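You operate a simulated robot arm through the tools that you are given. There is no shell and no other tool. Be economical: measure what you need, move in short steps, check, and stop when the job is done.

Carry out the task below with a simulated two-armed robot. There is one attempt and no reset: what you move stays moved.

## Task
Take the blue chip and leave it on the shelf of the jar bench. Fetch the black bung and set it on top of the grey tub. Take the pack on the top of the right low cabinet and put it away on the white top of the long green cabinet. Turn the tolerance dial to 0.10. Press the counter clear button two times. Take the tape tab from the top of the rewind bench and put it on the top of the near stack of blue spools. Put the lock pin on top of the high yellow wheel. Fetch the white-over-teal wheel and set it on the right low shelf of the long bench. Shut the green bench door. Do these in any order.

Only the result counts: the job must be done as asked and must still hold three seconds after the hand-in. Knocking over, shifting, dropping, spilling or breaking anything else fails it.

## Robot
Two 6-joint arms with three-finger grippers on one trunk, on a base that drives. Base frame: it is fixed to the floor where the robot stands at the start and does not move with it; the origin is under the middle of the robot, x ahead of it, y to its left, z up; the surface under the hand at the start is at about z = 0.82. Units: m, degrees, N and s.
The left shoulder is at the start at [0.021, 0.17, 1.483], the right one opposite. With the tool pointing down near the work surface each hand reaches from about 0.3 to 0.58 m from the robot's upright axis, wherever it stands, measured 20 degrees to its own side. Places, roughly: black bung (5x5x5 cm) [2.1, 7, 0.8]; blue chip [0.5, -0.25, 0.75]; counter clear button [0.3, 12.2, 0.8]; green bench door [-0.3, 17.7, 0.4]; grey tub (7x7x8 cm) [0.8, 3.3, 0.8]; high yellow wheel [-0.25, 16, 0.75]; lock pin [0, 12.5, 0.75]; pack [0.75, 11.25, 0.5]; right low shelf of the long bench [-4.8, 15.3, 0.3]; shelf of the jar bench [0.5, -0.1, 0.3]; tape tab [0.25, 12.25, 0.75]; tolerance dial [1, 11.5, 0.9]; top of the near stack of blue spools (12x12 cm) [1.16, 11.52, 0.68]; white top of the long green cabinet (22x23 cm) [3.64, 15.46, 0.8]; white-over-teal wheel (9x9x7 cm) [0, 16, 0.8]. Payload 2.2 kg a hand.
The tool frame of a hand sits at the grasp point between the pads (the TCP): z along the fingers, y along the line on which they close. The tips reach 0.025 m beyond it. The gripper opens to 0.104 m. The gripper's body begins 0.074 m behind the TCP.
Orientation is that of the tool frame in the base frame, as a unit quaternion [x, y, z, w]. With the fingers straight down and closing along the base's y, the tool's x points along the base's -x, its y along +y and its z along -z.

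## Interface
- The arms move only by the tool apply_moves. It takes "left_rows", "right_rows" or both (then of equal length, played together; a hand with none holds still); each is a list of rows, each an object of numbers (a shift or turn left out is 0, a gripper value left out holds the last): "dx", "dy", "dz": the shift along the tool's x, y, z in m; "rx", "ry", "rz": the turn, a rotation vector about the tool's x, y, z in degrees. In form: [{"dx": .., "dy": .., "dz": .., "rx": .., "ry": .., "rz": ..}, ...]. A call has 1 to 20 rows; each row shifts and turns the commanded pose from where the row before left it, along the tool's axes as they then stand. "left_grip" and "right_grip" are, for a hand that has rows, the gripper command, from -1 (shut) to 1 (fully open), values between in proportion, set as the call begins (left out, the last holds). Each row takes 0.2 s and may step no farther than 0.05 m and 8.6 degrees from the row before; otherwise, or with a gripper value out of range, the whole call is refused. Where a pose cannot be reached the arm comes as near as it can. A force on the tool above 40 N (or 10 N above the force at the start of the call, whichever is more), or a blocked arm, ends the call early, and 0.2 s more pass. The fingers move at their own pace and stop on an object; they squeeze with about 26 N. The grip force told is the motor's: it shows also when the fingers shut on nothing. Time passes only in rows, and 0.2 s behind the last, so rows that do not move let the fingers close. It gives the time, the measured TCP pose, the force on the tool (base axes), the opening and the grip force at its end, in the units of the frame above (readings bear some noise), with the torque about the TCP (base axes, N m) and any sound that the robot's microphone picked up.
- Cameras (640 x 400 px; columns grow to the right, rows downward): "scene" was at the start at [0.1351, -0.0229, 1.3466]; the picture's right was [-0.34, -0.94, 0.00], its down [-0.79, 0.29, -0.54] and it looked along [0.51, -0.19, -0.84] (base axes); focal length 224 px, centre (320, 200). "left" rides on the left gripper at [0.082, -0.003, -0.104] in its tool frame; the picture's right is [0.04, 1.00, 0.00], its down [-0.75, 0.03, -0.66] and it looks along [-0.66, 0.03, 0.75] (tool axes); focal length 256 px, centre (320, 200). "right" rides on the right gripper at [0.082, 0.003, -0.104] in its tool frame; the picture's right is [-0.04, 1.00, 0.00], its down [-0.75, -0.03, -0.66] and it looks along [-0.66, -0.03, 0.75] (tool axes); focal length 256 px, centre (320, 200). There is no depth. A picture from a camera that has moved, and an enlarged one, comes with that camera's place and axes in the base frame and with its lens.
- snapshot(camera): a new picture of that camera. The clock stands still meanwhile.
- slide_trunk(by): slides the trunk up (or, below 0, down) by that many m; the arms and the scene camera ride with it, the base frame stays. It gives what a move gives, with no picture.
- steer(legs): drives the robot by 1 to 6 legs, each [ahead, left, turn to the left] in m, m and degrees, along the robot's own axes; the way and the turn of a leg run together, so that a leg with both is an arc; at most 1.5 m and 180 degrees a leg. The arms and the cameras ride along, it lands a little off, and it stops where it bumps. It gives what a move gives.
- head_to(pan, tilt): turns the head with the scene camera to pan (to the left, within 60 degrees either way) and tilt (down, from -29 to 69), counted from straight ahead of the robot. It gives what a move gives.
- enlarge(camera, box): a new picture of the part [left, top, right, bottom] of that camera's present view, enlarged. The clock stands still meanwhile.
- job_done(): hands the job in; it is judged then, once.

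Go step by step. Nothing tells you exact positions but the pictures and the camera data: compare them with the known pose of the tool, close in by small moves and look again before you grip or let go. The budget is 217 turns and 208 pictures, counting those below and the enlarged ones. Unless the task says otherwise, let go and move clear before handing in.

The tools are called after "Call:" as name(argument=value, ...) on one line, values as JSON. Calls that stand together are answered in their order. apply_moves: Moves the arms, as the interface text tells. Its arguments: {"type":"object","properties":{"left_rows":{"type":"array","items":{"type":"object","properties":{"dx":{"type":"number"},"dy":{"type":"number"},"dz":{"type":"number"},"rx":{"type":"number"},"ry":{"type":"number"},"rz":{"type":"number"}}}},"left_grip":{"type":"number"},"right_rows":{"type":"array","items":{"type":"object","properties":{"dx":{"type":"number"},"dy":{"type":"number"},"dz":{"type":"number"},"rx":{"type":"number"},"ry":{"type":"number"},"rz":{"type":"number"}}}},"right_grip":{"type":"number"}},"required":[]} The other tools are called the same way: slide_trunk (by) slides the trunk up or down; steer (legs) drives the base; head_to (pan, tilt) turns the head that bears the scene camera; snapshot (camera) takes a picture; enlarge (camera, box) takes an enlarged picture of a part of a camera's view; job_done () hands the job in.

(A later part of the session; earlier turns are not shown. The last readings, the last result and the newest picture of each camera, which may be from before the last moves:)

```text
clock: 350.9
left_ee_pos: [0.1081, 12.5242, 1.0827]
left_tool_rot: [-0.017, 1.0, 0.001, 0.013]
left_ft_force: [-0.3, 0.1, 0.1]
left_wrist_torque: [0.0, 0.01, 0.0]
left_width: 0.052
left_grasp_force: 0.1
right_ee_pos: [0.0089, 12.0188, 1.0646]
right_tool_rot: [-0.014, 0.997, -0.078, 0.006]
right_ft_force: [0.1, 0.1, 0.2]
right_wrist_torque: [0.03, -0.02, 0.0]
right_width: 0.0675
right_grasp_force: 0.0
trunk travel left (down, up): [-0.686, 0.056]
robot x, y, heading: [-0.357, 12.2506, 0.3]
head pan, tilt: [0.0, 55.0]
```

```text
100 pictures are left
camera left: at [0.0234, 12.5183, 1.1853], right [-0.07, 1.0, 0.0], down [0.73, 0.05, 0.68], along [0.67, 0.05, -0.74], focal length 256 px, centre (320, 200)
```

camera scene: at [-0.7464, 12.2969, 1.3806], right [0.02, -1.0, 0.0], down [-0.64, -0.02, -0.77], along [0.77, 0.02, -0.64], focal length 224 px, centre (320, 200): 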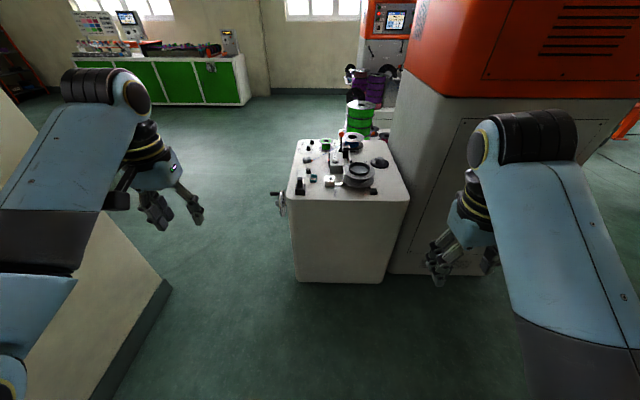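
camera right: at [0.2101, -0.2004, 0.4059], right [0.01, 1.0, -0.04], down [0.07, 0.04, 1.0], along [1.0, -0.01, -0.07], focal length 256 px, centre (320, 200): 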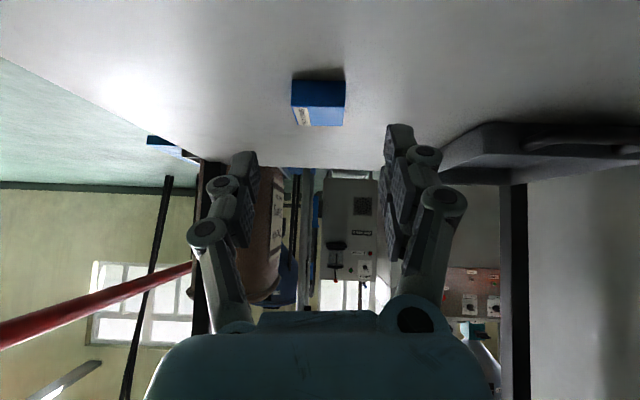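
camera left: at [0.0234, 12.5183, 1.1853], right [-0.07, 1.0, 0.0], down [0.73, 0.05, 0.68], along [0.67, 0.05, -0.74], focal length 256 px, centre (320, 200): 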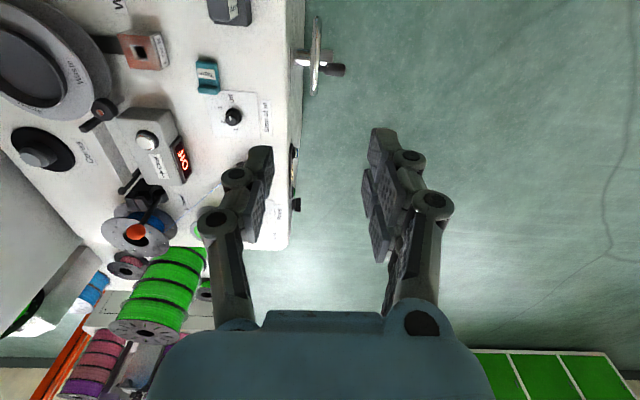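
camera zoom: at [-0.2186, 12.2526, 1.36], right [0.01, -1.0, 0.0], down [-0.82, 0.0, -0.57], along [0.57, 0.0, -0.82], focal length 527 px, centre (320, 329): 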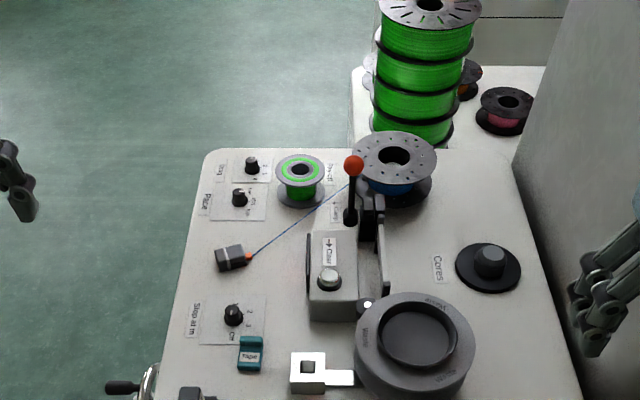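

Tab at (0.166, 12.348, 0.747), Clear button top at (0.259, 12.242, 0.80). Move in slightly, close the left fingers, and go above the button.

Call:
steer(legs=[[0.06, 0, 0]])

Call:
apply_moves(left_rows=[{"dy": -0.045}, {"dy": -0.045}, {"dy": -0.045}, {"dy": -0.045}, {"dy": -0.045, "dx": -0.02}, {"dy": -0.045, "dx": -0.035}, {"dy": -0.013, "dx": -0.036}, {}], left_grip=-1)

Call:
slide_trunk(by=-0.15)

Call:
snapshot(camera="left")

```text
clock: 351.9
left_ee_pos: [0.1702, 12.5248, 1.0812]
left_tool_rot: [-0.016, 1.0, 0.001, 0.012]
left_ft_force: [1.0, -0.3, -0.6]
left_wrist_torque: [-0.02, 0.06, 0.0]
left_width: 0.0524
left_grasp_force: 0.1
right_ee_pos: [0.07, 12.0189, 1.0637]
right_tool_rot: [-0.013, 0.997, -0.079, 0.006]
right_ft_force: [0.5, -0.2, -1.0]
right_wrist_torque: [0.01, 0.09, -0.01]
right_width: 0.0676
right_grasp_force: 0.1
trunk travel left (down, up): [-0.686, 0.056]
robot x, y, heading: [-0.2999, 12.2485, 0.3]
head pan, tilt: [0.0, 55.0]
```

```text
refused: row 6 steps farther than a row can; nothing moved
```

```text
clock: 353.6
left_ee_pos: [0.1682, 12.5249, 0.9328]
left_tool_rot: [-0.016, 1.0, 0.001, 0.013]
left_ft_force: [-0.7, -0.1, -0.2]
left_wrist_torque: [0.03, -0.01, 0.0]
left_width: 0.0519
left_grasp_force: 0.1
right_ee_pos: [0.0682, 12.0182, 0.9146]
right_tool_rot: [-0.013, 0.997, -0.079, 0.006]
right_ft_force: [1.1, 0.2, 0.0]
right_wrist_torque: [0.02, -0.01, 0.03]
right_width: 0.0677
right_grasp_force: 0.1
trunk travel left (down, up): [-0.536, 0.206]
robot x, y, heading: [-0.302, 12.2526, 0.1]
head pan, tilt: [0.0, 55.0]
```

```text
99 pictures are left
camera left: at [0.0832, 12.5181, 1.0356], right [-0.07, 1.0, 0.0], down [0.73, 0.05, 0.68], along [0.67, 0.05, -0.74], focal length 256 px, centre (320, 200)
```

left: 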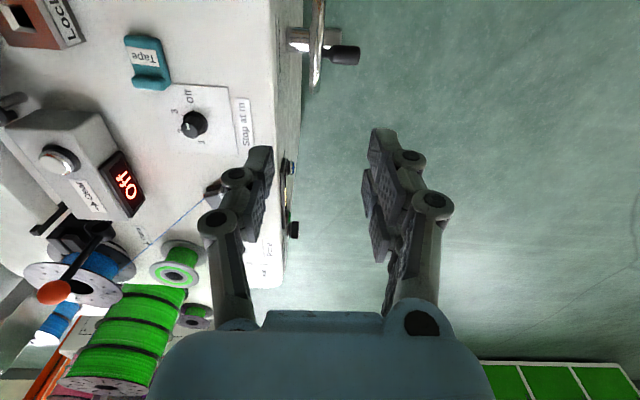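

Call:
apply_moves(left_rows=[{"dy": -0.045}, {"dy": -0.045}, {"dy": -0.045}, {"dy": -0.045}, {"dy": -0.045, "dx": -0.02}, {"dy": -0.03, "dx": -0.035}, {"dy": -0.027, "dx": -0.036}, {}], left_grip=-1)

Call:
snapshot(camera="left")

Call:
enlarge(camera="scene", box=[240, 80, 440, 220])

```text
clock: 354.6
left_ee_pos: [0.1759, 12.4706, 0.9159]
left_tool_rot: [-0.05, 0.994, 0.099, 0.012]
left_ft_force: [0.4, 0.8, 0.5]
left_wrist_torque: [0.05, -0.01, 0.01]
left_width: 0.0001
left_grasp_force: 26.2
right_ee_pos: [0.0686, 12.0184, 0.9133]
right_tool_rot: [-0.012, 0.997, -0.079, 0.007]
right_ft_force: [-0.1, -0.4, -0.5]
right_wrist_torque: [-0.01, 0.01, 0.03]
right_width: 0.0673
right_grasp_force: 0.0
trunk travel left (down, up): [-0.536, 0.206]
robot x, y, heading: [-0.2989, 12.2524, 0.1]
head pan, tilt: [0.0, 55.0]
stopped in row 4 (left hand): the arm was blocked; the commanded pose is now the measured one
```

```text
98 pictures are left
camera left: at [0.0926, 12.4391, 1.0149], right [-0.14, 0.97, 0.19], down [0.74, -0.03, 0.67], along [0.66, 0.24, -0.71], focal length 256 px, centre (320, 200)
```

left: 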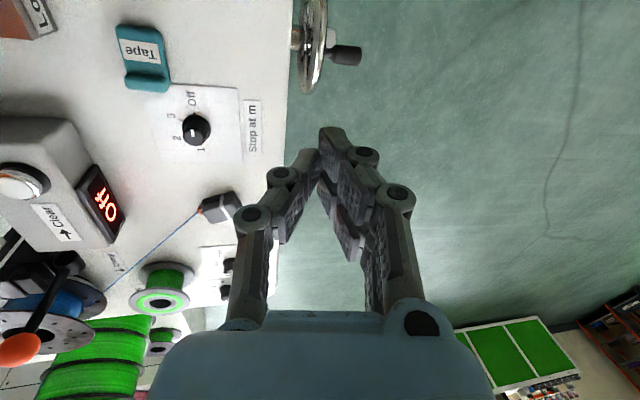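

```text
2.86 times, centred on (340, 150) of scene
camera zoom: at [-0.158, 12.2524, 1.2091], right [0.0, -1.0, 0.0], down [-0.82, 0.0, -0.57], along [0.57, 0.0, -0.82], focal length 640 px, centre (263, 343)
```

zoom: 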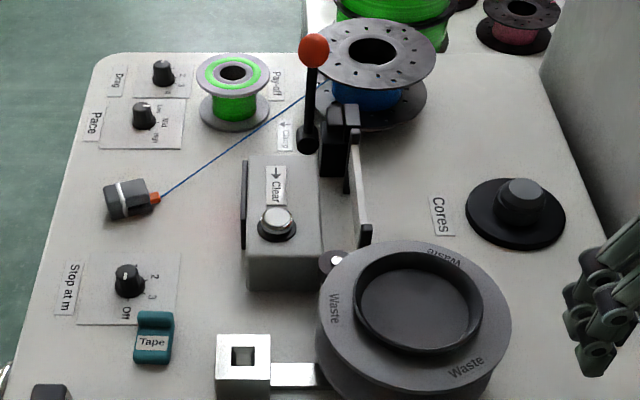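

The left arm can't reach inward there; I'll use the right hand instead: shift the robot left 0.18 m, straighten the right tool and close its fingers.

Call:
steer(legs=[[0, 0.19, 0]])

Call:
apply_moves(right_rows=[{"rx": -4.5}, {"rx": -4.5}, {"dx": -0.045}, {"dx": -0.045}, {"dx": -0.045}, {"dx": -0.045}, {}], right_grip=-1)

Call:
snapshot(camera="right")

```text
clock: 356.1
left_ee_pos: [0.1732, 12.6611, 0.9136]
left_tool_rot: [-0.05, 0.994, 0.097, 0.011]
left_ft_force: [-0.5, 1.4, -0.1]
left_wrist_torque: [-0.06, 0.01, 0.02]
left_width: 0.0002
left_grasp_force: 25.6
right_ee_pos: [0.0678, 12.2087, 0.9137]
right_tool_rot: [-0.014, 0.997, -0.08, 0.006]
right_ft_force: [0.2, 0.3, -0.3]
right_wrist_torque: [-0.05, 0.03, 0.0]
right_width: 0.0676
right_grasp_force: 0.1
trunk travel left (down, up): [-0.536, 0.206]
robot x, y, heading: [-0.3006, 12.4388, -0.1]
head pan, tilt: [0.0, 55.0]
```

```text
clock: 357.7
left_ee_pos: [0.1727, 12.6605, 0.9151]
left_tool_rot: [-0.05, 0.994, 0.099, 0.012]
left_ft_force: [-1.0, 0.3, -0.3]
left_wrist_torque: [-0.01, -0.02, 0.02]
left_width: 0.0002
left_grasp_force: 26.0
right_ee_pos: [0.2499, 12.2166, 0.9031]
right_tool_rot: [-0.014, 1.0, 0.0, 0.006]
right_ft_force: [0.3, -0.2, -0.3]
right_wrist_torque: [0.03, 0.01, 0.0]
right_width: 0.0
right_grasp_force: 25.7
right hand out of reach, approached as far as the arm can: row 1, 2
trunk travel left (down, up): [-0.536, 0.206]
robot x, y, heading: [-0.3, 12.4375, 0.6]
head pan, tilt: [0.0, 55.0]
```

```text
96 pictures are left
camera right: at [0.1669, 12.2174, 1.0062], right [0.01, 1.0, 0.0], down [0.75, -0.01, 0.66], along [0.66, -0.01, -0.75], focal length 256 px, centre (320, 200)
```

right: 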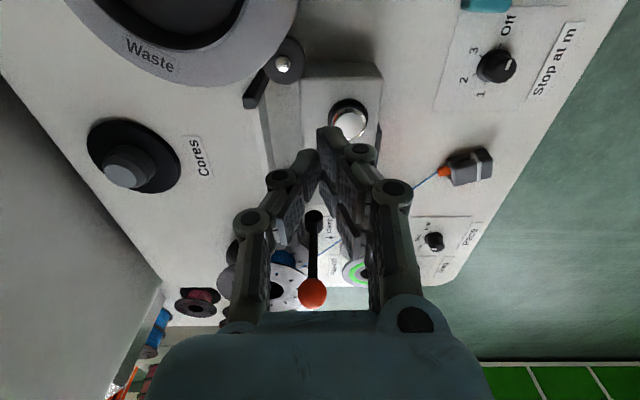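

Call:
apply_moves(right_rows=[{"dx": -0.011, "dy": 0.024}, {"dz": 0.03}, {"dz": 0.03}, {}])

Call:
snapshot(camera="right")

```text
clock: 358.7
left_ee_pos: [0.1743, 12.6588, 0.9156]
left_tool_rot: [-0.051, 0.994, 0.099, 0.012]
left_ft_force: [0.1, -0.5, 0.9]
left_wrist_torque: [0.02, -0.01, -0.01]
left_width: 0.0
left_grasp_force: 26.1
right_ee_pos: [0.2603, 12.2406, 0.8419]
right_tool_rot: [-0.014, 1.0, 0.0, 0.006]
right_ft_force: [-0.4, -0.7, 0.6]
right_wrist_torque: [-0.02, -0.03, 0.0]
right_width: 0.0003
right_grasp_force: 26.0
trunk travel left (down, up): [-0.536, 0.206]
robot x, y, heading: [-0.3013, 12.4364, 0.4]
head pan, tilt: [0.0, 55.0]
```

```text
95 pictures are left
camera right: at [0.1782, 12.2413, 0.9454], right [0.01, 1.0, 0.0], down [0.75, -0.01, 0.66], along [0.66, -0.01, -0.75], focal length 256 px, centre (320, 200)
```

right: 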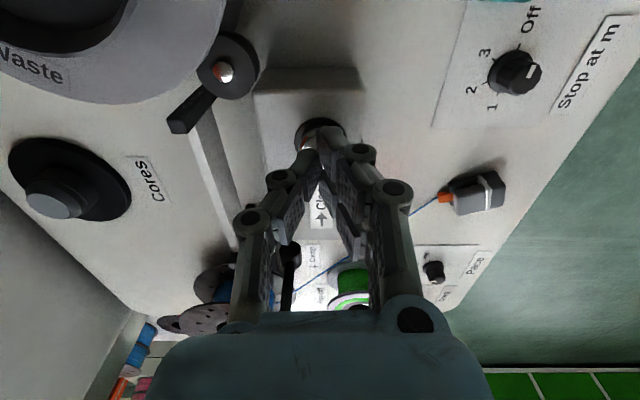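

Aligned above the button. Press down until the force stop.

Call:
apply_moves(right_rows=[{"dz": 0.006}, {"dz": 0.004}, {"dz": 0.003}, {"dz": 0.003}, {"dz": 0.003}, {"dz": 0.003}, {"dz": 0.003}, {"dz": 0.003}, {"dz": 0.003}])

```text
clock: 360.5
left_ee_pos: [0.1714, 12.6613, 0.9162]
left_tool_rot: [-0.05, 0.994, 0.098, 0.013]
left_ft_force: [-0.2, -0.3, 0.3]
left_wrist_torque: [-0.02, 0.03, -0.02]
left_width: 0.0
left_grasp_force: 25.9
right_ee_pos: [0.2632, 12.2402, 0.8226]
right_tool_rot: [-0.014, 1.0, 0.0, 0.01]
right_ft_force: [-14.7, 1.0, 30.1]
right_wrist_torque: [0.06, 0.48, 0.04]
right_width: 0.0058
right_grasp_force: 28.6
trunk travel left (down, up): [-0.536, 0.206]
robot x, y, heading: [-0.3019, 12.4409, 0.1]
head pan, tilt: [0.0, 55.0]
heard: click
stopped in row 8 (right hand): the force on the tool passed its limit at 43 N (the readings are from after the stop); the commanded pose is now the measured one
```

Heard a click: one press. Lift and press again.

Call:
apply_moves(right_rows=[{"dz": -0.01}, {"dz": -0.01}, {"dz": -0.005}, {}, {}])

Call:
apply_moves(right_rows=[{"dz": 0.01}, {"dz": 0.005}, {"dz": 0.003}, {"dz": 0.003}, {"dz": 0.003}, {"dz": 0.003}, {"dz": 0.003}, {"dz": 0.003}, {"dz": 0.003}])

Call:
apply_moves(right_rows=[{"dz": -0.01}, {"dz": -0.02}, {"dz": -0.03}, {"dz": -0.03}, {}])

```text
clock: 361.7
left_ee_pos: [0.1743, 12.6593, 0.9139]
left_tool_rot: [-0.05, 0.994, 0.099, 0.011]
left_ft_force: [0.7, -0.2, -0.3]
left_wrist_torque: [0.02, 0.02, -0.02]
left_width: 0.0
left_grasp_force: 26.0
right_ee_pos: [0.2628, 12.2393, 0.8436]
right_tool_rot: [-0.013, 1.0, 0.0, 0.007]
right_ft_force: [0.0, -0.9, 1.1]
right_wrist_torque: [-0.01, 0.03, -0.03]
right_width: 0.0
right_grasp_force: 28.5
trunk travel left (down, up): [-0.536, 0.206]
robot x, y, heading: [-0.3058, 12.4427, 0.3]
head pan, tilt: [0.0, 55.0]
```

```text
clock: 363.2
left_ee_pos: [0.1715, 12.6602, 0.9154]
left_tool_rot: [-0.05, 0.994, 0.098, 0.013]
left_ft_force: [1.7, -0.8, -0.1]
left_wrist_torque: [0.02, -0.01, -0.03]
left_width: 0.0
left_grasp_force: 26.2
right_ee_pos: [0.2663, 12.2405, 0.8231]
right_tool_rot: [-0.013, 1.0, 0.001, 0.014]
right_ft_force: [-12.6, 1.0, 30.6]
right_wrist_torque: [0.12, 0.52, 0.02]
right_width: 0.0061
right_grasp_force: 28.3
trunk travel left (down, up): [-0.536, 0.206]
robot x, y, heading: [-0.3035, 12.4382, 0.5]
head pan, tilt: [0.0, 55.0]
heard: click
stopped in row 7 (right hand): the force on the tool passed its limit at 43 N (the readings are from after the stop); the commanded pose is now the measured one
```

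```text
clock: 364.4
left_ee_pos: [0.1739, 12.6608, 0.9152]
left_tool_rot: [-0.05, 0.994, 0.099, 0.01]
left_ft_force: [-0.1, 0.0, -0.7]
left_wrist_torque: [-0.01, -0.01, 0.02]
left_width: 0.0001
left_grasp_force: 25.7
right_ee_pos: [0.2647, 12.2388, 0.9113]
right_tool_rot: [-0.013, 1.0, 0.001, 0.012]
right_ft_force: [-0.3, 0.3, 0.3]
right_wrist_torque: [-0.01, -0.03, 0.02]
right_width: 0.0
right_grasp_force: 28.5
trunk travel left (down, up): [-0.536, 0.206]
robot x, y, heading: [-0.3004, 12.4397, -0.0]
head pan, tilt: [0.0, 55.0]
```

Two clicks. Now sidestep left 0.11 m and bring the right hand back over the tape tab.

Call:
steer(legs=[[0, 0.11, 0]])

Call:
apply_moves(right_rows=[{"dx": 0.03}, {"dx": 0.035}, {"dx": 0.03}, {}, {}], right_grip=0.2)

Call:
snapshot(camera="right")

```text
clock: 365.6
left_ee_pos: [0.1727, 12.7699, 0.9141]
left_tool_rot: [-0.051, 0.994, 0.099, 0.012]
left_ft_force: [-0.1, 0.4, 0.0]
left_wrist_torque: [-0.06, 0.01, -0.03]
left_width: 0.0
left_grasp_force: 25.4
right_ee_pos: [0.264, 12.3491, 0.91]
right_tool_rot: [-0.014, 1.0, -0.001, 0.013]
right_ft_force: [-0.5, 0.3, -0.8]
right_wrist_torque: [-0.05, -0.02, 0.0]
right_width: 0.0
right_grasp_force: 28.1
trunk travel left (down, up): [-0.536, 0.206]
robot x, y, heading: [-0.3029, 12.5483, 0.2]
head pan, tilt: [0.0, 55.0]
```

```text
clock: 366.8
left_ee_pos: [0.1732, 12.7695, 0.9146]
left_tool_rot: [-0.05, 0.994, 0.1, 0.011]
left_ft_force: [-0.1, -0.3, 0.1]
left_wrist_torque: [-0.01, -0.04, 0.03]
left_width: 0.0
left_grasp_force: 26.4
right_ee_pos: [0.1708, 12.3441, 0.9079]
right_tool_rot: [-0.014, 1.0, 0.0, 0.012]
right_ft_force: [-0.3, 0.4, -0.3]
right_wrist_torque: [0.04, -0.01, 0.0]
right_width: 0.0624
right_grasp_force: 0.1
trunk travel left (down, up): [-0.536, 0.206]
robot x, y, heading: [-0.2978, 12.5495, 0.3]
head pan, tilt: [0.0, 55.0]
```

```text
94 pictures are left
camera right: at [0.0864, 12.3453, 1.0097], right [0.01, 1.0, 0.0], down [0.74, -0.01, 0.67], along [0.67, -0.01, -0.74], focal length 256 px, centre (320, 200)
```

right: 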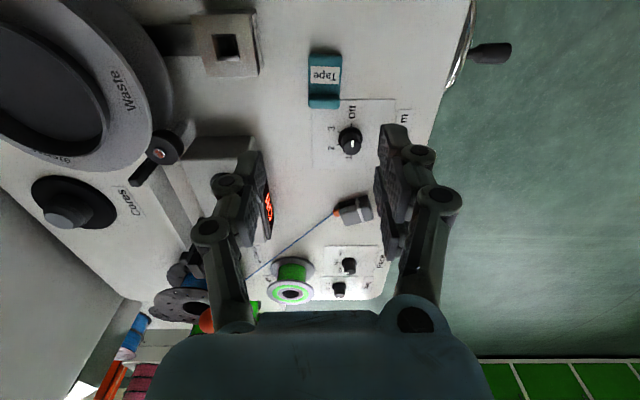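

Tab centred. Descend toward it.

Call:
apply_moves(right_rows=[{"dy": 0.004, "dz": 0.03}, {"dz": 0.035}, {"dz": 0.035}, {"dz": 0.015}, {}])

Call:
snapshot(camera="right")

```text
clock: 368.0
left_ee_pos: [0.1736, 12.7688, 0.9146]
left_tool_rot: [-0.05, 0.994, 0.099, 0.011]
left_ft_force: [-0.2, 0.1, 0.1]
left_wrist_torque: [-0.01, 0.04, 0.0]
left_width: 0.0
left_grasp_force: 26.1
right_ee_pos: [0.1715, 12.3488, 0.7937]
right_tool_rot: [-0.013, 1.0, 0.0, 0.013]
right_ft_force: [0.9, 0.7, 1.2]
right_wrist_torque: [-0.03, -0.01, 0.0]
right_width: 0.0623
right_grasp_force: 0.1
trunk travel left (down, up): [-0.536, 0.206]
robot x, y, heading: [-0.3009, 12.5463, 0.1]
head pan, tilt: [0.0, 55.0]
```

```text
93 pictures are left
camera right: at [0.0882, 12.3494, 0.8957], right [0.01, 1.0, 0.0], down [0.74, -0.01, 0.67], along [0.67, -0.01, -0.74], focal length 256 px, centre (320, 200)
```

right: 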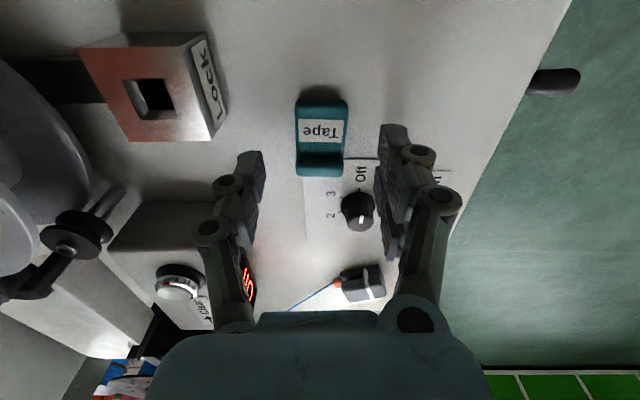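

Call:
apply_moves(right_rows=[{"dz": 0.015}, {"dz": 0.01}, {"dz": 0.005}, {"dz": 0.003}, {"dz": 0.003}, {"dz": 0.003}, {"dz": 0.003}, {"dz": 0.003}])

Call:
snapshot(camera="right")

```text
clock: 369.2
left_ee_pos: [0.1696, 12.7708, 0.9168]
left_tool_rot: [-0.05, 0.994, 0.098, 0.012]
left_ft_force: [-0.5, 0.3, 1.0]
left_wrist_torque: [0.0, -0.02, -0.02]
left_width: 0.0
left_grasp_force: 26.1
right_ee_pos: [0.1757, 12.352, 0.7656]
right_tool_rot: [-0.013, 1.0, 0.002, 0.019]
right_ft_force: [-5.1, 5.7, 29.5]
right_wrist_torque: [1.54, 0.84, -0.12]
right_width: 0.0437
right_grasp_force: 14.6
trunk travel left (down, up): [-0.536, 0.206]
robot x, y, heading: [-0.3022, 12.5493, 0.4]
head pan, tilt: [0.0, 55.0]
stopped in row 5 (right hand): the force on the tool passed its limit at 46 N (the readings are from after the stop); the commanded pose is now the measured one
```

```text
92 pictures are left
camera right: at [0.0907, 12.3525, 0.8669], right [0.01, 1.0, 0.0], down [0.73, -0.01, 0.68], along [0.68, -0.01, -0.73], focal length 256 px, centre (320, 200)
```

right: 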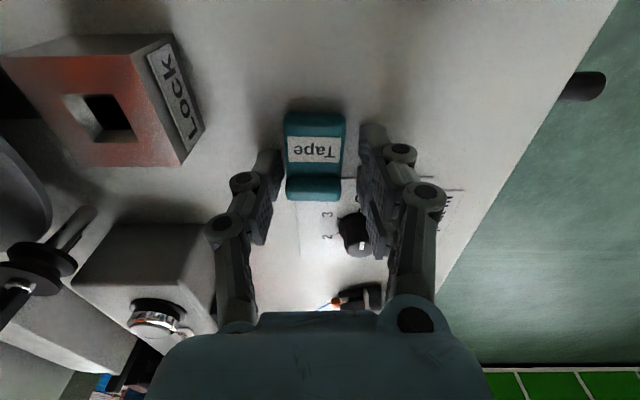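

Call:
apply_moves(right_rows=[{"dz": -0.002, "dy": -0.002}, {}, {}], right_grip=0)

Call:
apply_moves(right_rows=[{}, {}, {}, {}], right_grip=-1)

Call:
snapshot(camera="right")

```text
clock: 370.0
left_ee_pos: [0.1726, 12.7683, 0.9146]
left_tool_rot: [-0.05, 0.994, 0.098, 0.011]
left_ft_force: [-0.6, -0.9, 0.8]
left_wrist_torque: [0.01, -0.03, -0.02]
left_width: 0.0
left_grasp_force: 25.3
right_ee_pos: [0.1753, 12.3473, 0.7645]
right_tool_rot: [-0.013, 1.0, -0.001, 0.015]
right_ft_force: [10.7, 0.8, 19.2]
right_wrist_torque: [0.31, -0.02, -0.16]
right_width: 0.0526
right_grasp_force: 0.0
trunk travel left (down, up): [-0.536, 0.206]
robot x, y, heading: [-0.3055, 12.5516, 0.0]
head pan, tilt: [0.0, 55.0]
```

```text
clock: 371.1
left_ee_pos: [0.1702, 12.7704, 0.9157]
left_tool_rot: [-0.05, 0.994, 0.098, 0.013]
left_ft_force: [0.0, 0.4, 0.0]
left_wrist_torque: [0.02, 0.0, -0.03]
left_width: 0.0003
left_grasp_force: 26.1
right_ee_pos: [0.1738, 12.3498, 0.7656]
right_tool_rot: [-0.014, 1.0, 0.004, 0.016]
right_ft_force: [-6.9, 5.0, 16.8]
right_wrist_torque: [0.21, 0.44, -0.07]
right_width: 0.0309
right_grasp_force: 25.9
trunk travel left (down, up): [-0.536, 0.206]
robot x, y, heading: [-0.3027, 12.5562, 0.4]
head pan, tilt: [0.0, 55.0]
stopped in row 4 (right hand): the force on the tool passed its limit at 40 N (the readings are from after the stop); the commanded pose is now the measured one
```

```text
91 pictures are left
camera right: at [0.0892, 12.3515, 0.8675], right [0.01, 1.0, 0.01], down [0.73, -0.01, 0.68], along [0.68, 0.0, -0.73], focal length 256 px, centre (320, 200)
```

right: 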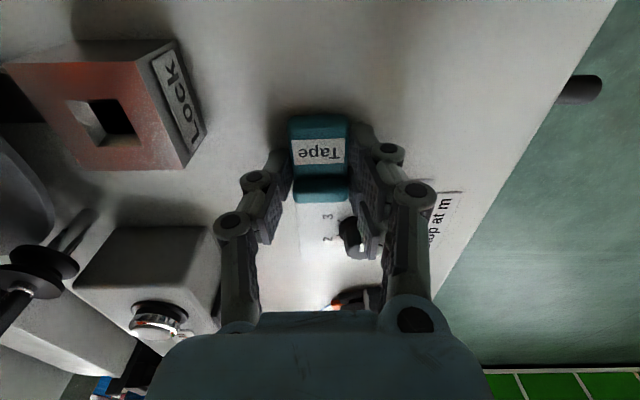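

Tab gripped (0.031). Lift gently.

Call:
apply_moves(right_rows=[{"dz": -0.003}, {"dz": -0.005}, {"dz": -0.008}, {"dz": -0.012}, {"dz": -0.015}, {"dz": -0.02}, {"dz": -0.02}, {"dz": -0.02}, {"dz": -0.02}, {"dz": -0.015}, {"dz": -0.008}, {}])

Call:
snapshot(camera="right")

```text
clock: 373.6
left_ee_pos: [0.1726, 12.7705, 0.9148]
left_tool_rot: [-0.05, 0.994, 0.1, 0.012]
left_ft_force: [0.0, -0.3, 1.2]
left_wrist_torque: [-0.06, -0.04, 0.01]
left_width: 0.0
left_grasp_force: 26.0
right_ee_pos: [0.1712, 12.3495, 0.9106]
right_tool_rot: [-0.014, 1.0, 0.002, 0.014]
right_ft_force: [0.0, 0.4, -0.5]
right_wrist_torque: [0.02, 0.04, 0.0]
right_width: 0.0308
right_grasp_force: 25.7
trunk travel left (down, up): [-0.536, 0.206]
robot x, y, heading: [-0.3046, 12.5509, 0.1]
head pan, tilt: [0.0, 55.0]
```

```text
90 pictures are left
camera right: at [0.0867, 12.3499, 1.0119], right [0.01, 1.0, 0.01], down [0.74, -0.01, 0.68], along [0.68, 0.0, -0.74], focal length 256 px, centre (320, 200)
```

right: 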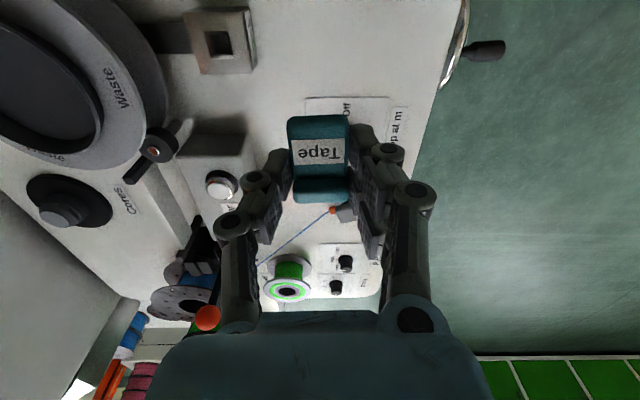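

Held. Now carry the tab back: retreat to the aisle, go south to the y≈10 crossing and round to the front of the low cabinet.

Call:
steer(legs=[[-0.52, 0, 0], [0, 0, -90], [1.3, 0, 0], [1.22, 0, 0], [0, 0, 90]])

```text
clock: 396.1
left_ee_pos: [-0.2651, 10.257, 0.9136]
left_tool_rot: [-0.058, 0.993, 0.099, 0.011]
left_ft_force: [-0.5, 0.0, -0.4]
left_wrist_torque: [0.01, -0.01, 0.03]
left_width: 0.0
left_grasp_force: 25.9
right_ee_pos: [-0.2595, 9.8347, 0.9104]
right_tool_rot: [-0.021, 1.0, 0.002, 0.013]
right_ft_force: [-0.1, 0.4, 0.1]
right_wrist_torque: [0.0, -0.03, -0.02]
right_width: 0.0309
right_grasp_force: 26.7
trunk travel left (down, up): [-0.536, 0.206]
robot x, y, heading: [-0.7398, 10.0275, 1.4]
head pan, tilt: [0.0, 55.0]
```

Call:
slide_trunk(by=-0.06)

Call:
steer(legs=[[1.1, 0, -1.5], [1.0, 0, 0], [0, 0, 90]])

```text
clock: 397.1
left_ee_pos: [-0.2658, 10.257, 0.855]
left_tool_rot: [-0.058, 0.993, 0.099, 0.011]
left_ft_force: [-0.5, 0.0, 0.8]
left_wrist_torque: [-0.01, -0.03, -0.02]
left_width: 0.0001
left_grasp_force: 25.8
right_ee_pos: [-0.2606, 9.8354, 0.8504]
right_tool_rot: [-0.021, 1.0, 0.002, 0.014]
right_ft_force: [1.0, 0.6, -0.6]
right_wrist_torque: [0.01, -0.01, 0.03]
right_width: 0.0308
right_grasp_force: 26.2
trunk travel left (down, up): [-0.476, 0.266]
robot x, y, heading: [-0.7344, 10.0295, 1.1]
head pan, tilt: [0.0, 55.0]
```

```text
clock: 411.6
left_ee_pos: [1.1789, 10.4917, 0.8551]
left_tool_rot: [0.739, -0.666, -0.078, 0.062]
left_ft_force: [-0.1, 0.1, -0.4]
left_wrist_torque: [0.04, 0.02, 0.01]
left_width: 0.0
left_grasp_force: 26.0
right_ee_pos: [1.5995, 10.4915, 0.8498]
right_tool_rot: [0.718, -0.696, -0.011, -0.009]
right_ft_force: [0.4, 0.0, 0.1]
right_wrist_torque: [0.03, 0.01, 0.0]
right_width: 0.0309
right_grasp_force: 26.3
trunk travel left (down, up): [-0.476, 0.266]
robot x, y, heading: [1.3979, 10.0176, 90.4]
head pan, tilt: [0.0, 55.0]
```

Call:
apply_moves(left_rows=[{"dz": -0.04}, {"dz": -0.04}, {"dz": -0.04}, {"dz": -0.04}, {"dz": -0.03}, {}], left_grip=0)

Call:
steer(legs=[[0.84, 0.02, 0]])

Call:
head_to(pan=8, tilt=58)

Call:
snapshot(camera="scene")

```text
clock: 412.9
left_ee_pos: [1.1716, 10.5201, 0.916]
left_tool_rot: [0.754, -0.635, -0.125, 0.108]
left_ft_force: [0.4, -0.8, -0.5]
left_wrist_torque: [-0.01, 0.04, 0.0]
left_width: 0.0523
left_grasp_force: 0.0
left hand out of reach, approached as far as the arm can: row 2, 3, 4, 5
right_ee_pos: [1.5985, 10.4915, 0.85]
right_tool_rot: [0.718, -0.695, -0.013, -0.008]
right_ft_force: [-0.7, -0.4, -1.1]
right_wrist_torque: [-0.01, -0.01, -0.04]
right_width: 0.0308
right_grasp_force: 25.6
trunk travel left (down, up): [-0.476, 0.266]
robot x, y, heading: [1.4023, 10.0176, 90.4]
head pan, tilt: [0.0, 55.0]
stopped in row 6 (left hand): the arm was blocked; the commanded pose is now the measured one
```

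```text
clock: 417.4
left_ee_pos: [1.1458, 11.3632, 0.9142]
left_tool_rot: [0.754, -0.636, -0.126, 0.107]
left_ft_force: [0.4, -0.2, 0.1]
left_wrist_torque: [0.03, -0.01, -0.04]
left_width: 0.052
left_grasp_force: 0.0
right_ee_pos: [1.5736, 11.334, 0.8504]
right_tool_rot: [0.718, -0.696, -0.012, -0.009]
right_ft_force: [-0.5, -0.1, 0.0]
right_wrist_torque: [0.01, 0.03, 0.02]
right_width: 0.0309
right_grasp_force: 26.0
trunk travel left (down, up): [-0.476, 0.266]
robot x, y, heading: [1.3738, 10.861, 90.2]
head pan, tilt: [0.0, 55.0]
```

```text
clock: 418.1
left_ee_pos: [1.1456, 11.3636, 0.9171]
left_tool_rot: [0.754, -0.636, -0.126, 0.108]
left_ft_force: [0.5, 0.7, 0.2]
left_wrist_torque: [0.0, -0.01, 0.01]
left_width: 0.0522
left_grasp_force: 0.1
right_ee_pos: [1.5746, 11.334, 0.8495]
right_tool_rot: [0.717, -0.697, -0.011, -0.008]
right_ft_force: [-0.3, 0.0, -0.3]
right_wrist_torque: [-0.02, -0.02, 0.02]
right_width: 0.0304
right_grasp_force: 26.3
trunk travel left (down, up): [-0.476, 0.266]
robot x, y, heading: [1.3752, 10.8583, 90.5]
head pan, tilt: [8.0, 58.0]
```

```text
89 pictures are left
camera scene: at [1.3624, 11.0024, 1.1445], right [0.99, 0.15, 0.0], down [0.12, -0.84, -0.53], along [-0.08, 0.52, -0.85], focal length 224 px, centre (320, 200)
```

scene: 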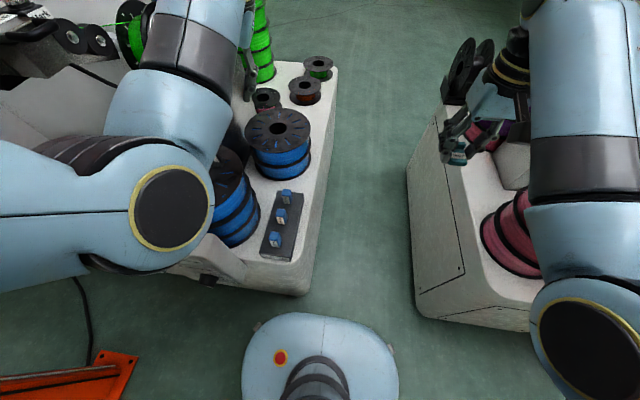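

The left hand is in the way of the right. I'll move the left forward, up, and left out of the way first.

Call:
apply_moves(left_rows=[{"dx": -0.03}, {"dx": -0.04}, {"dx": -0.04, "rx": 5}, {"rx": 5, "dz": -0.03}, {"rx": 6, "dz": -0.04}, {"dz": -0.04}, {"dz": -0.04}, {"dz": -0.03}, {"dy": 0.04}, {"dy": 0.04}, {"dy": 0.04}, {"dy": 0.04}, {}])

Call:
snapshot(camera="scene")

```text
clock: 420.9
left_ee_pos: [0.9938, 11.5005, 1.0786]
left_tool_rot: [0.762, -0.647, -0.035, 0.001]
left_ft_force: [0.0, 0.4, -0.1]
left_wrist_torque: [0.0, 0.05, -0.01]
left_width: 0.0517
left_grasp_force: 0.1
left hand out of reach, approached as far as the arm can: row 6, 7, 8, 9, 10
right_ee_pos: [1.5742, 11.3329, 0.8509]
right_tool_rot: [0.717, -0.697, -0.012, -0.008]
right_ft_force: [0.7, -0.7, 0.0]
right_wrist_torque: [0.0, 0.01, 0.0]
right_width: 0.0308
right_grasp_force: 25.2
trunk travel left (down, up): [-0.476, 0.266]
robot x, y, heading: [1.377, 10.8606, 90.4]
head pan, tilt: [8.0, 58.0]
```

```text
88 pictures are left
camera scene: at [1.3629, 11.0026, 1.1445], right [0.99, 0.15, 0.0], down [0.12, -0.84, -0.53], along [-0.08, 0.52, -0.85], focal length 224 px, centre (320, 200)
```

scene: 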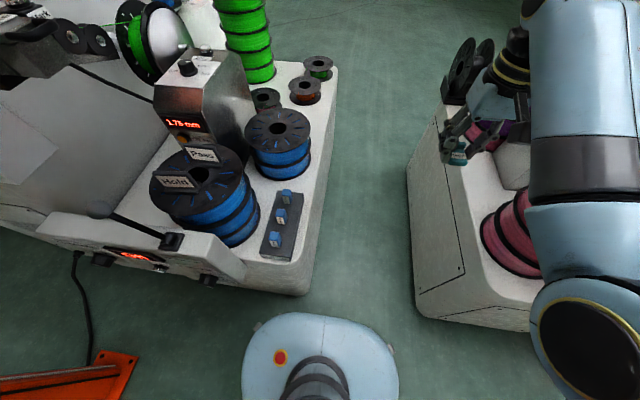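

Clear view: stack centre (1.155, 11.52). I'll place the tab on the spool's flat ring just right of centre, so bring the right hand to (1.195, 11.52).

Call:
apply_moves(right_rows=[{"dy": 0.015, "dx": -0.007}, {"dy": 0.03, "dx": -0.015}, {"dy": 0.03, "dx": -0.015}, {"dy": 0.03, "dx": -0.015}, {"dy": 0.03, "dx": -0.015}, {"dy": 0.03, "dx": -0.015}, {"dy": 0.03, "dx": -0.015}, {"dy": 0.03, "dx": -0.015}, {"dy": 0.03, "dx": -0.015}, {"dy": 0.03, "dx": -0.015}, {"dy": 0.03, "dx": -0.015}, {"dy": 0.03, "dx": -0.015}, {"dy": 0.025, "dx": -0.012}, {}])

Call:
snapshot(camera="scene")

Call:
snapshot(camera="right")

```text
clock: 422.3
left_ee_pos: [0.9925, 11.499, 1.0777]
left_tool_rot: [0.762, -0.647, -0.035, 0.002]
left_ft_force: [0.8, -0.6, 0.2]
left_wrist_torque: [0.0, 0.02, -0.03]
left_width: 0.052
left_grasp_force: 0.1
right_ee_pos: [1.4944, 11.4246, 0.8334]
right_tool_rot: [-0.688, 0.724, -0.029, 0.045]
right_ft_force: [0.4, -0.5, -1.0]
right_wrist_torque: [-0.02, -0.01, -0.01]
right_width: 0.031
right_grasp_force: 26.2
right hand out of reach, approached as far as the arm can: row 7
trunk travel left (down, up): [-0.476, 0.266]
robot x, y, heading: [1.3708, 10.8612, 90.2]
head pan, tilt: [8.0, 58.0]
stopped in row 7 (right hand): the arm was blocked; the commanded pose is now the measured one
```

```text
87 pictures are left
camera scene: at [1.362, 11.0028, 1.1444], right [0.99, 0.15, 0.0], down [0.12, -0.84, -0.53], along [-0.08, 0.52, -0.85], focal length 224 px, centre (320, 200)
```

scene: 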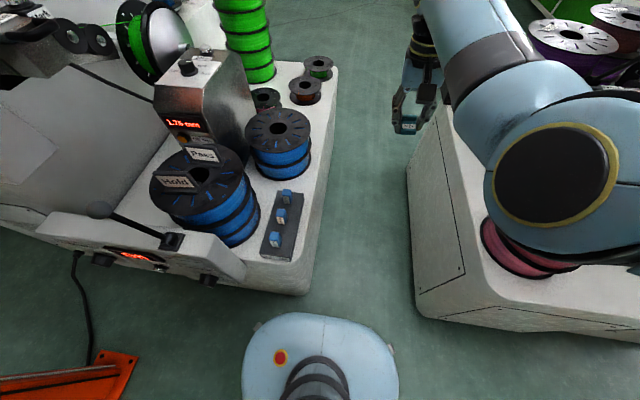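

```text
86 pictures are left
camera right: at [1.4765, 11.3413, 0.9339], right [-0.99, 0.09, -0.11], down [0.0, 0.74, 0.67], along [0.14, 0.67, -0.73], focal length 256 px, centre (320, 200)
```

right: 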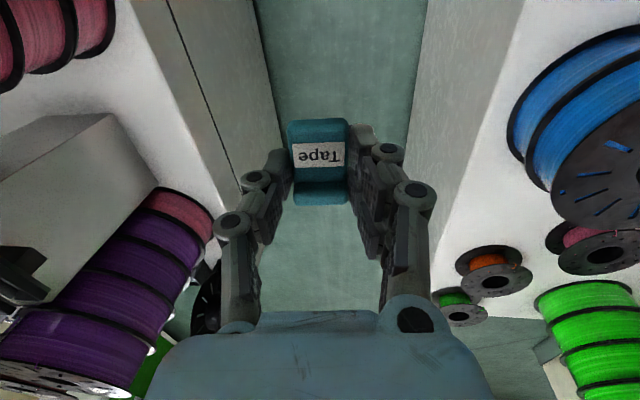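

The right arm can't swing inward of its shoulder line. I'll turn the robot about 23° left instead, after retracting the right hand and bringing the left hand toward centre and higher.

Call:
apply_moves(right_rows=[{"dy": -0.02, "dx": 0.01}, {"dy": -0.03, "dx": 0.015}, {"dy": -0.03, "dx": 0.015, "rx": 3}, {"dy": -0.01, "rx": 3}, {}, {}], left_rows=[{"dz": -0.03, "dy": -0.02}, {"dz": -0.02, "dy": -0.035}, {"dy": -0.04}, {"dy": -0.04}, {"dy": -0.03}, {}])

Call:
steer(legs=[[0.0, 0.0, 11], [0.0, 0.03, 12]])

Call:
snapshot(camera="scene")

```text
clock: 423.7
left_ee_pos: [1.1536, 11.5365, 1.1198]
left_tool_rot: [0.761, -0.647, -0.035, 0.002]
left_ft_force: [-0.6, -0.6, 0.2]
left_wrist_torque: [-0.01, 0.0, 0.0]
left_width: 0.052
left_grasp_force: 0.0
left hand out of reach, approached as far as the arm can: row 1
right_ee_pos: [1.5825, 11.3803, 0.8432]
right_tool_rot: [-0.686, 0.72, -0.068, 0.082]
right_ft_force: [-1.4, 0.2, -0.1]
right_wrist_torque: [-0.01, -0.02, 0.01]
right_width: 0.0311
right_grasp_force: 26.4
trunk travel left (down, up): [-0.476, 0.266]
robot x, y, heading: [1.3718, 10.8591, 90.5]
head pan, tilt: [8.0, 58.0]
```

```text
clock: 425.6
left_ee_pos: [0.8789, 11.3863, 1.1197]
left_tool_rot: [0.875, -0.482, -0.034, 0.008]
left_ft_force: [0.1, -0.6, -0.2]
left_wrist_torque: [0.06, -0.04, 0.0]
left_width: 0.0521
left_grasp_force: 0.0
right_ee_pos: [1.3334, 11.4122, 0.8442]
right_tool_rot: [0.815, -0.569, 0.05, -0.094]
right_ft_force: [-0.4, 0.0, -1.0]
right_wrist_torque: [0.04, -0.02, 0.0]
right_width: 0.031
right_grasp_force: 25.4
trunk travel left (down, up): [-0.476, 0.266]
robot x, y, heading: [1.3441, 10.8542, 113.5]
head pan, tilt: [8.0, 58.0]
```

```text
85 pictures are left
camera scene: at [1.2787, 10.9778, 1.1445], right [0.85, 0.52, 0.0], down [0.44, -0.72, -0.53], along [-0.28, 0.45, -0.85], focal length 224 px, centre (320, 200)
```

scene: 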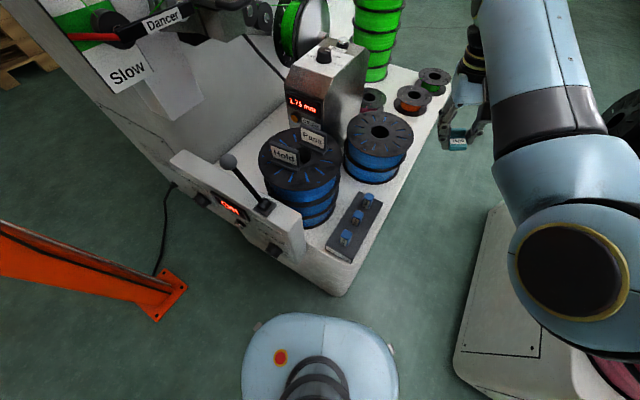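

Good view and posture. Straighten the right tool and bring the tab over the ring's right part.

Call:
apply_moves(right_rows=[{"rx": -4}, {"rx": -4}, {"rx": -4}, {"dx": -0.015, "dy": 0.005}, {"dx": -0.025, "dy": 0.012}, {"dx": -0.027, "dy": 0.013}, {"dx": -0.027, "dy": 0.013}, {"dx": -0.027, "dy": 0.013}, {"dx": -0.027, "dy": 0.013}, {"dx": -0.025, "dy": 0.012}, {}])

Call:
snapshot(camera="right")

Call:
enlarge(camera="scene", box=[300, 60, 480, 190])

```text
clock: 428.0
left_ee_pos: [0.8787, 11.3871, 1.1187]
left_tool_rot: [0.876, -0.482, -0.035, 0.009]
left_ft_force: [-0.6, 0.0, 0.5]
left_wrist_torque: [0.01, 0.02, 0.03]
left_width: 0.0519
left_grasp_force: 0.1
right_ee_pos: [1.2304, 11.512, 0.8544]
right_tool_rot: [0.821, -0.571, -0.009, -0.007]
right_ft_force: [0.4, 0.4, 0.8]
right_wrist_torque: [0.0, 0.01, 0.01]
right_width: 0.0307
right_grasp_force: 26.4
right hand out of reach, approached as far as the arm can: row 9, 10
trunk travel left (down, up): [-0.476, 0.266]
robot x, y, heading: [1.3444, 10.8532, 113.4]
head pan, tilt: [8.0, 58.0]
```

```text
84 pictures are left
camera right: at [1.2556, 11.4316, 0.9551], right [-0.95, -0.31, 0.0], down [-0.23, 0.7, 0.68], along [-0.21, 0.64, -0.74], focal length 256 px, centre (320, 200)
```

right: 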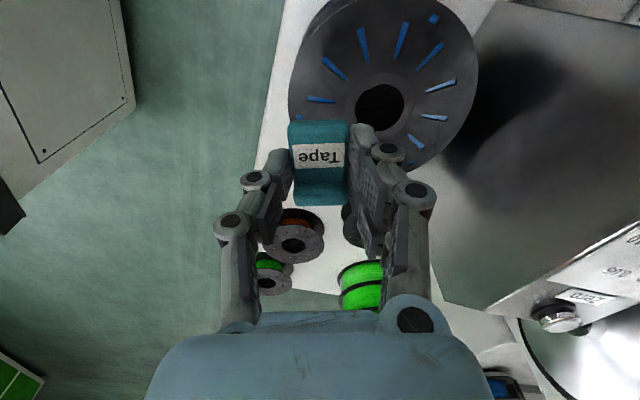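

```text
3.08 times, centred on (390, 125) of scene
camera zoom: at [1.2793, 10.9781, 1.1445], right [0.85, 0.52, 0.0], down [0.44, -0.72, -0.53], along [-0.28, 0.45, -0.85], focal length 689 px, centre (105, 431)
```

zoom: 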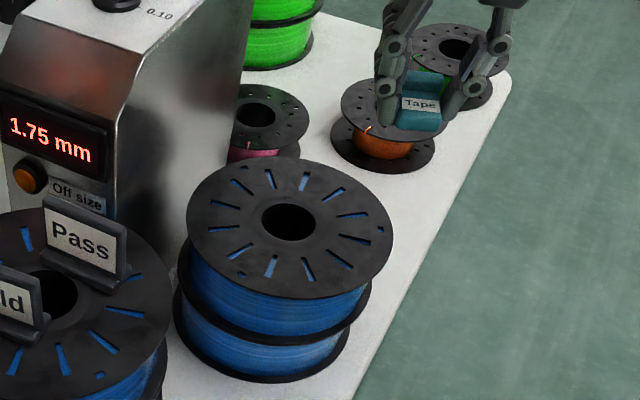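

Stack centre confirmed (1.157, 11.52). Shift the left hand right of the gate, then finish positioning and lower with the trunk.

Call:
apply_moves(left_rows=[{"dy": -0.03}, {"dy": -0.04}, {"dy": -0.04}, {}], right_rows=[{"dy": 0.01}, {"dy": 0.014, "dx": -0.005}, {"dy": 0.01, "dx": -0.009}, {}])

Call:
slide_trunk(by=-0.1)

Call:
enlarge(camera="scene", box=[300, 60, 480, 190])

```text
clock: 429.0
left_ee_pos: [0.9731, 11.4343, 1.1138]
left_tool_rot: [0.876, -0.482, -0.034, 0.009]
left_ft_force: [0.3, -0.3, 0.2]
left_wrist_torque: [-0.03, 0.03, 0.0]
left_width: 0.0522
left_grasp_force: 0.1
left hand out of reach, approached as far as the arm can: row 3
right_ee_pos: [1.2051, 11.4999, 0.8585]
right_tool_rot: [0.821, -0.571, -0.008, -0.007]
right_ft_force: [0.4, 0.9, -0.5]
right_wrist_torque: [0.0, -0.03, 0.01]
right_width: 0.0309
right_grasp_force: 26.0
right hand out of reach, approached as far as the arm can: row 2, 3
trunk travel left (down, up): [-0.476, 0.266]
robot x, y, heading: [1.3493, 10.8471, 113.5]
head pan, tilt: [8.0, 58.0]
```

```text
clock: 430.4
left_ee_pos: [0.973, 11.4353, 1.0142]
left_tool_rot: [0.875, -0.482, -0.035, 0.009]
left_ft_force: [-0.1, -0.6, 1.0]
left_wrist_torque: [0.0, -0.02, 0.03]
left_width: 0.0521
left_grasp_force: 0.1
right_ee_pos: [1.2057, 11.4996, 0.7593]
right_tool_rot: [0.82, -0.572, -0.01, -0.008]
right_ft_force: [0.3, 0.6, 0.6]
right_wrist_torque: [0.01, -0.01, 0.04]
right_width: 0.0309
right_grasp_force: 25.5
trunk travel left (down, up): [-0.376, 0.366]
robot x, y, heading: [1.3456, 10.8511, 113.3]
head pan, tilt: [8.0, 58.0]
```

```text
3.08 times, centred on (390, 125) of scene
camera zoom: at [1.2781, 10.981, 1.042], right [0.85, 0.52, 0.0], down [0.44, -0.72, -0.53], along [-0.28, 0.45, -0.85], focal length 689 px, centre (105, 431)
```

zoom: 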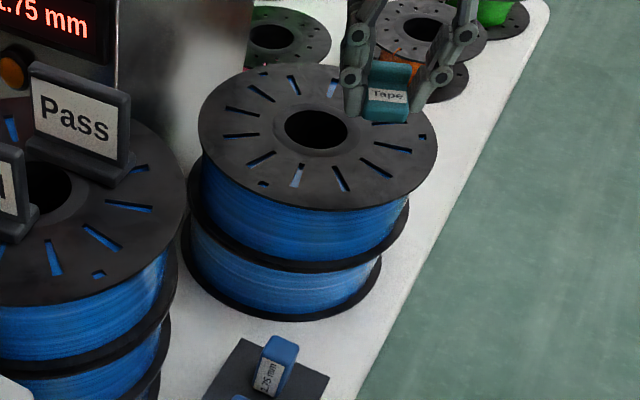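

Call:
steer(legs=[[0.028, 0.0, 0]])

Call:
apply_moves(right_rows=[{"dy": 0.003, "dz": 0.01}, {"dz": 0.01}, {"dz": 0.008}, {}])

Call:
enlarge(camera="scene", box=[320, 60, 460, 150])

```text
clock: 431.2
left_ee_pos: [0.9619, 11.4624, 1.0128]
left_tool_rot: [0.875, -0.483, -0.035, 0.009]
left_ft_force: [-0.4, 0.1, -0.9]
left_wrist_torque: [-0.03, -0.02, 0.01]
left_width: 0.0522
left_grasp_force: 0.0
right_ee_pos: [1.1944, 11.5246, 0.7568]
right_tool_rot: [0.82, -0.572, -0.008, -0.006]
right_ft_force: [-0.2, 0.8, -0.3]
right_wrist_torque: [-0.04, -0.01, -0.02]
right_width: 0.031
right_grasp_force: 25.6
trunk travel left (down, up): [-0.376, 0.366]
robot x, y, heading: [1.3333, 10.8763, 113.6]
head pan, tilt: [8.0, 58.0]
```

```text
clock: 432.2
left_ee_pos: [0.9628, 11.4605, 1.0143]
left_tool_rot: [0.875, -0.482, -0.034, 0.008]
left_ft_force: [0.4, 0.4, 0.3]
left_wrist_torque: [0.03, -0.01, 0.02]
left_width: 0.0519
left_grasp_force: 0.1
right_ee_pos: [1.1914, 11.5233, 0.7323]
right_tool_rot: [0.82, -0.572, -0.011, -0.008]
right_ft_force: [-0.4, -0.4, 0.2]
right_wrist_torque: [0.01, -0.03, -0.02]
right_width: 0.0309
right_grasp_force: 25.9
trunk travel left (down, up): [-0.376, 0.366]
robot x, y, heading: [1.3368, 10.8767, 113.5]
head pan, tilt: [8.0, 58.0]
```

```text
4.44 times, centred on (390, 105) of scene
camera zoom: at [1.267, 11.0066, 1.0418], right [0.85, 0.52, 0.0], down [0.44, -0.72, -0.53], along [-0.28, 0.45, -0.85], focal length 996 px, centre (9, 622)
```

zoom: 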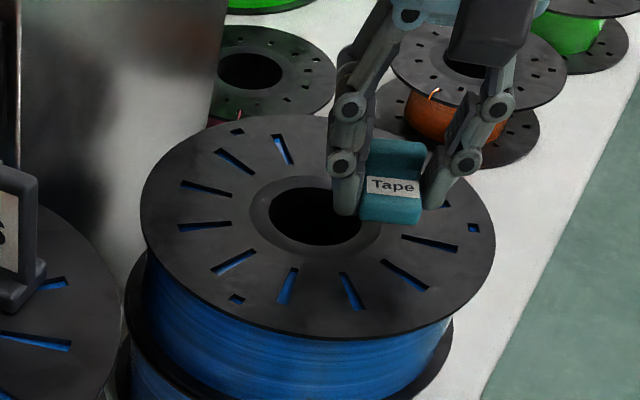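

Well placed over the ring. Lower to contact.

Call:
apply_moves(right_rows=[{"dz": 0.008}, {"dz": 0.005}, {"dz": 0.003}, {"dz": 0.003}, {"dz": 0.003}, {"dz": 0.003}, {"dz": 0.003}, {"dz": 0.003}])

Call:
enlarge(camera="scene", box=[320, 60, 460, 150])

```text
clock: 434.0
left_ee_pos: [0.9631, 11.4606, 1.0143]
left_tool_rot: [0.876, -0.482, -0.035, 0.009]
left_ft_force: [-0.3, -0.7, 0.1]
left_wrist_torque: [0.01, 0.02, 0.01]
left_width: 0.0518
left_grasp_force: 0.0
right_ee_pos: [1.1974, 11.5167, 0.7084]
right_tool_rot: [0.821, -0.571, -0.01, -0.008]
right_ft_force: [-1.1, 0.9, 4.1]
right_wrist_torque: [-0.08, 0.07, -0.07]
right_width: 0.0312
right_grasp_force: 26.0
right hand out of reach, approached as far as the arm can: row 2, 5, 8
trunk travel left (down, up): [-0.376, 0.366]
robot x, y, heading: [1.3373, 10.8767, 113.4]
head pan, tilt: [8.0, 58.0]
```

```text
4.44 times, centred on (390, 105) of scene
camera zoom: at [1.2669, 11.0063, 1.042], right [0.85, 0.52, 0.0], down [0.44, -0.72, -0.53], along [-0.28, 0.45, -0.85], focal length 996 px, centre (9, 622)
```

zoom: 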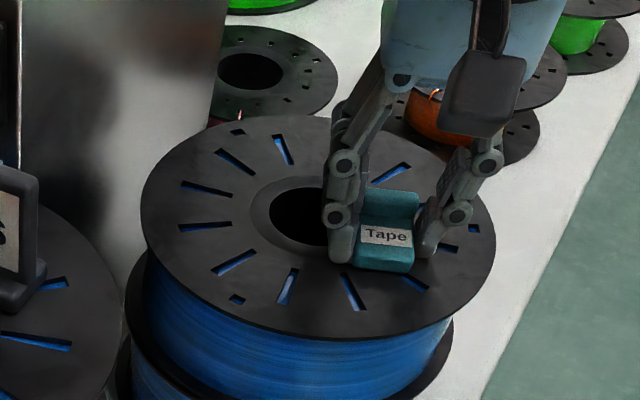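

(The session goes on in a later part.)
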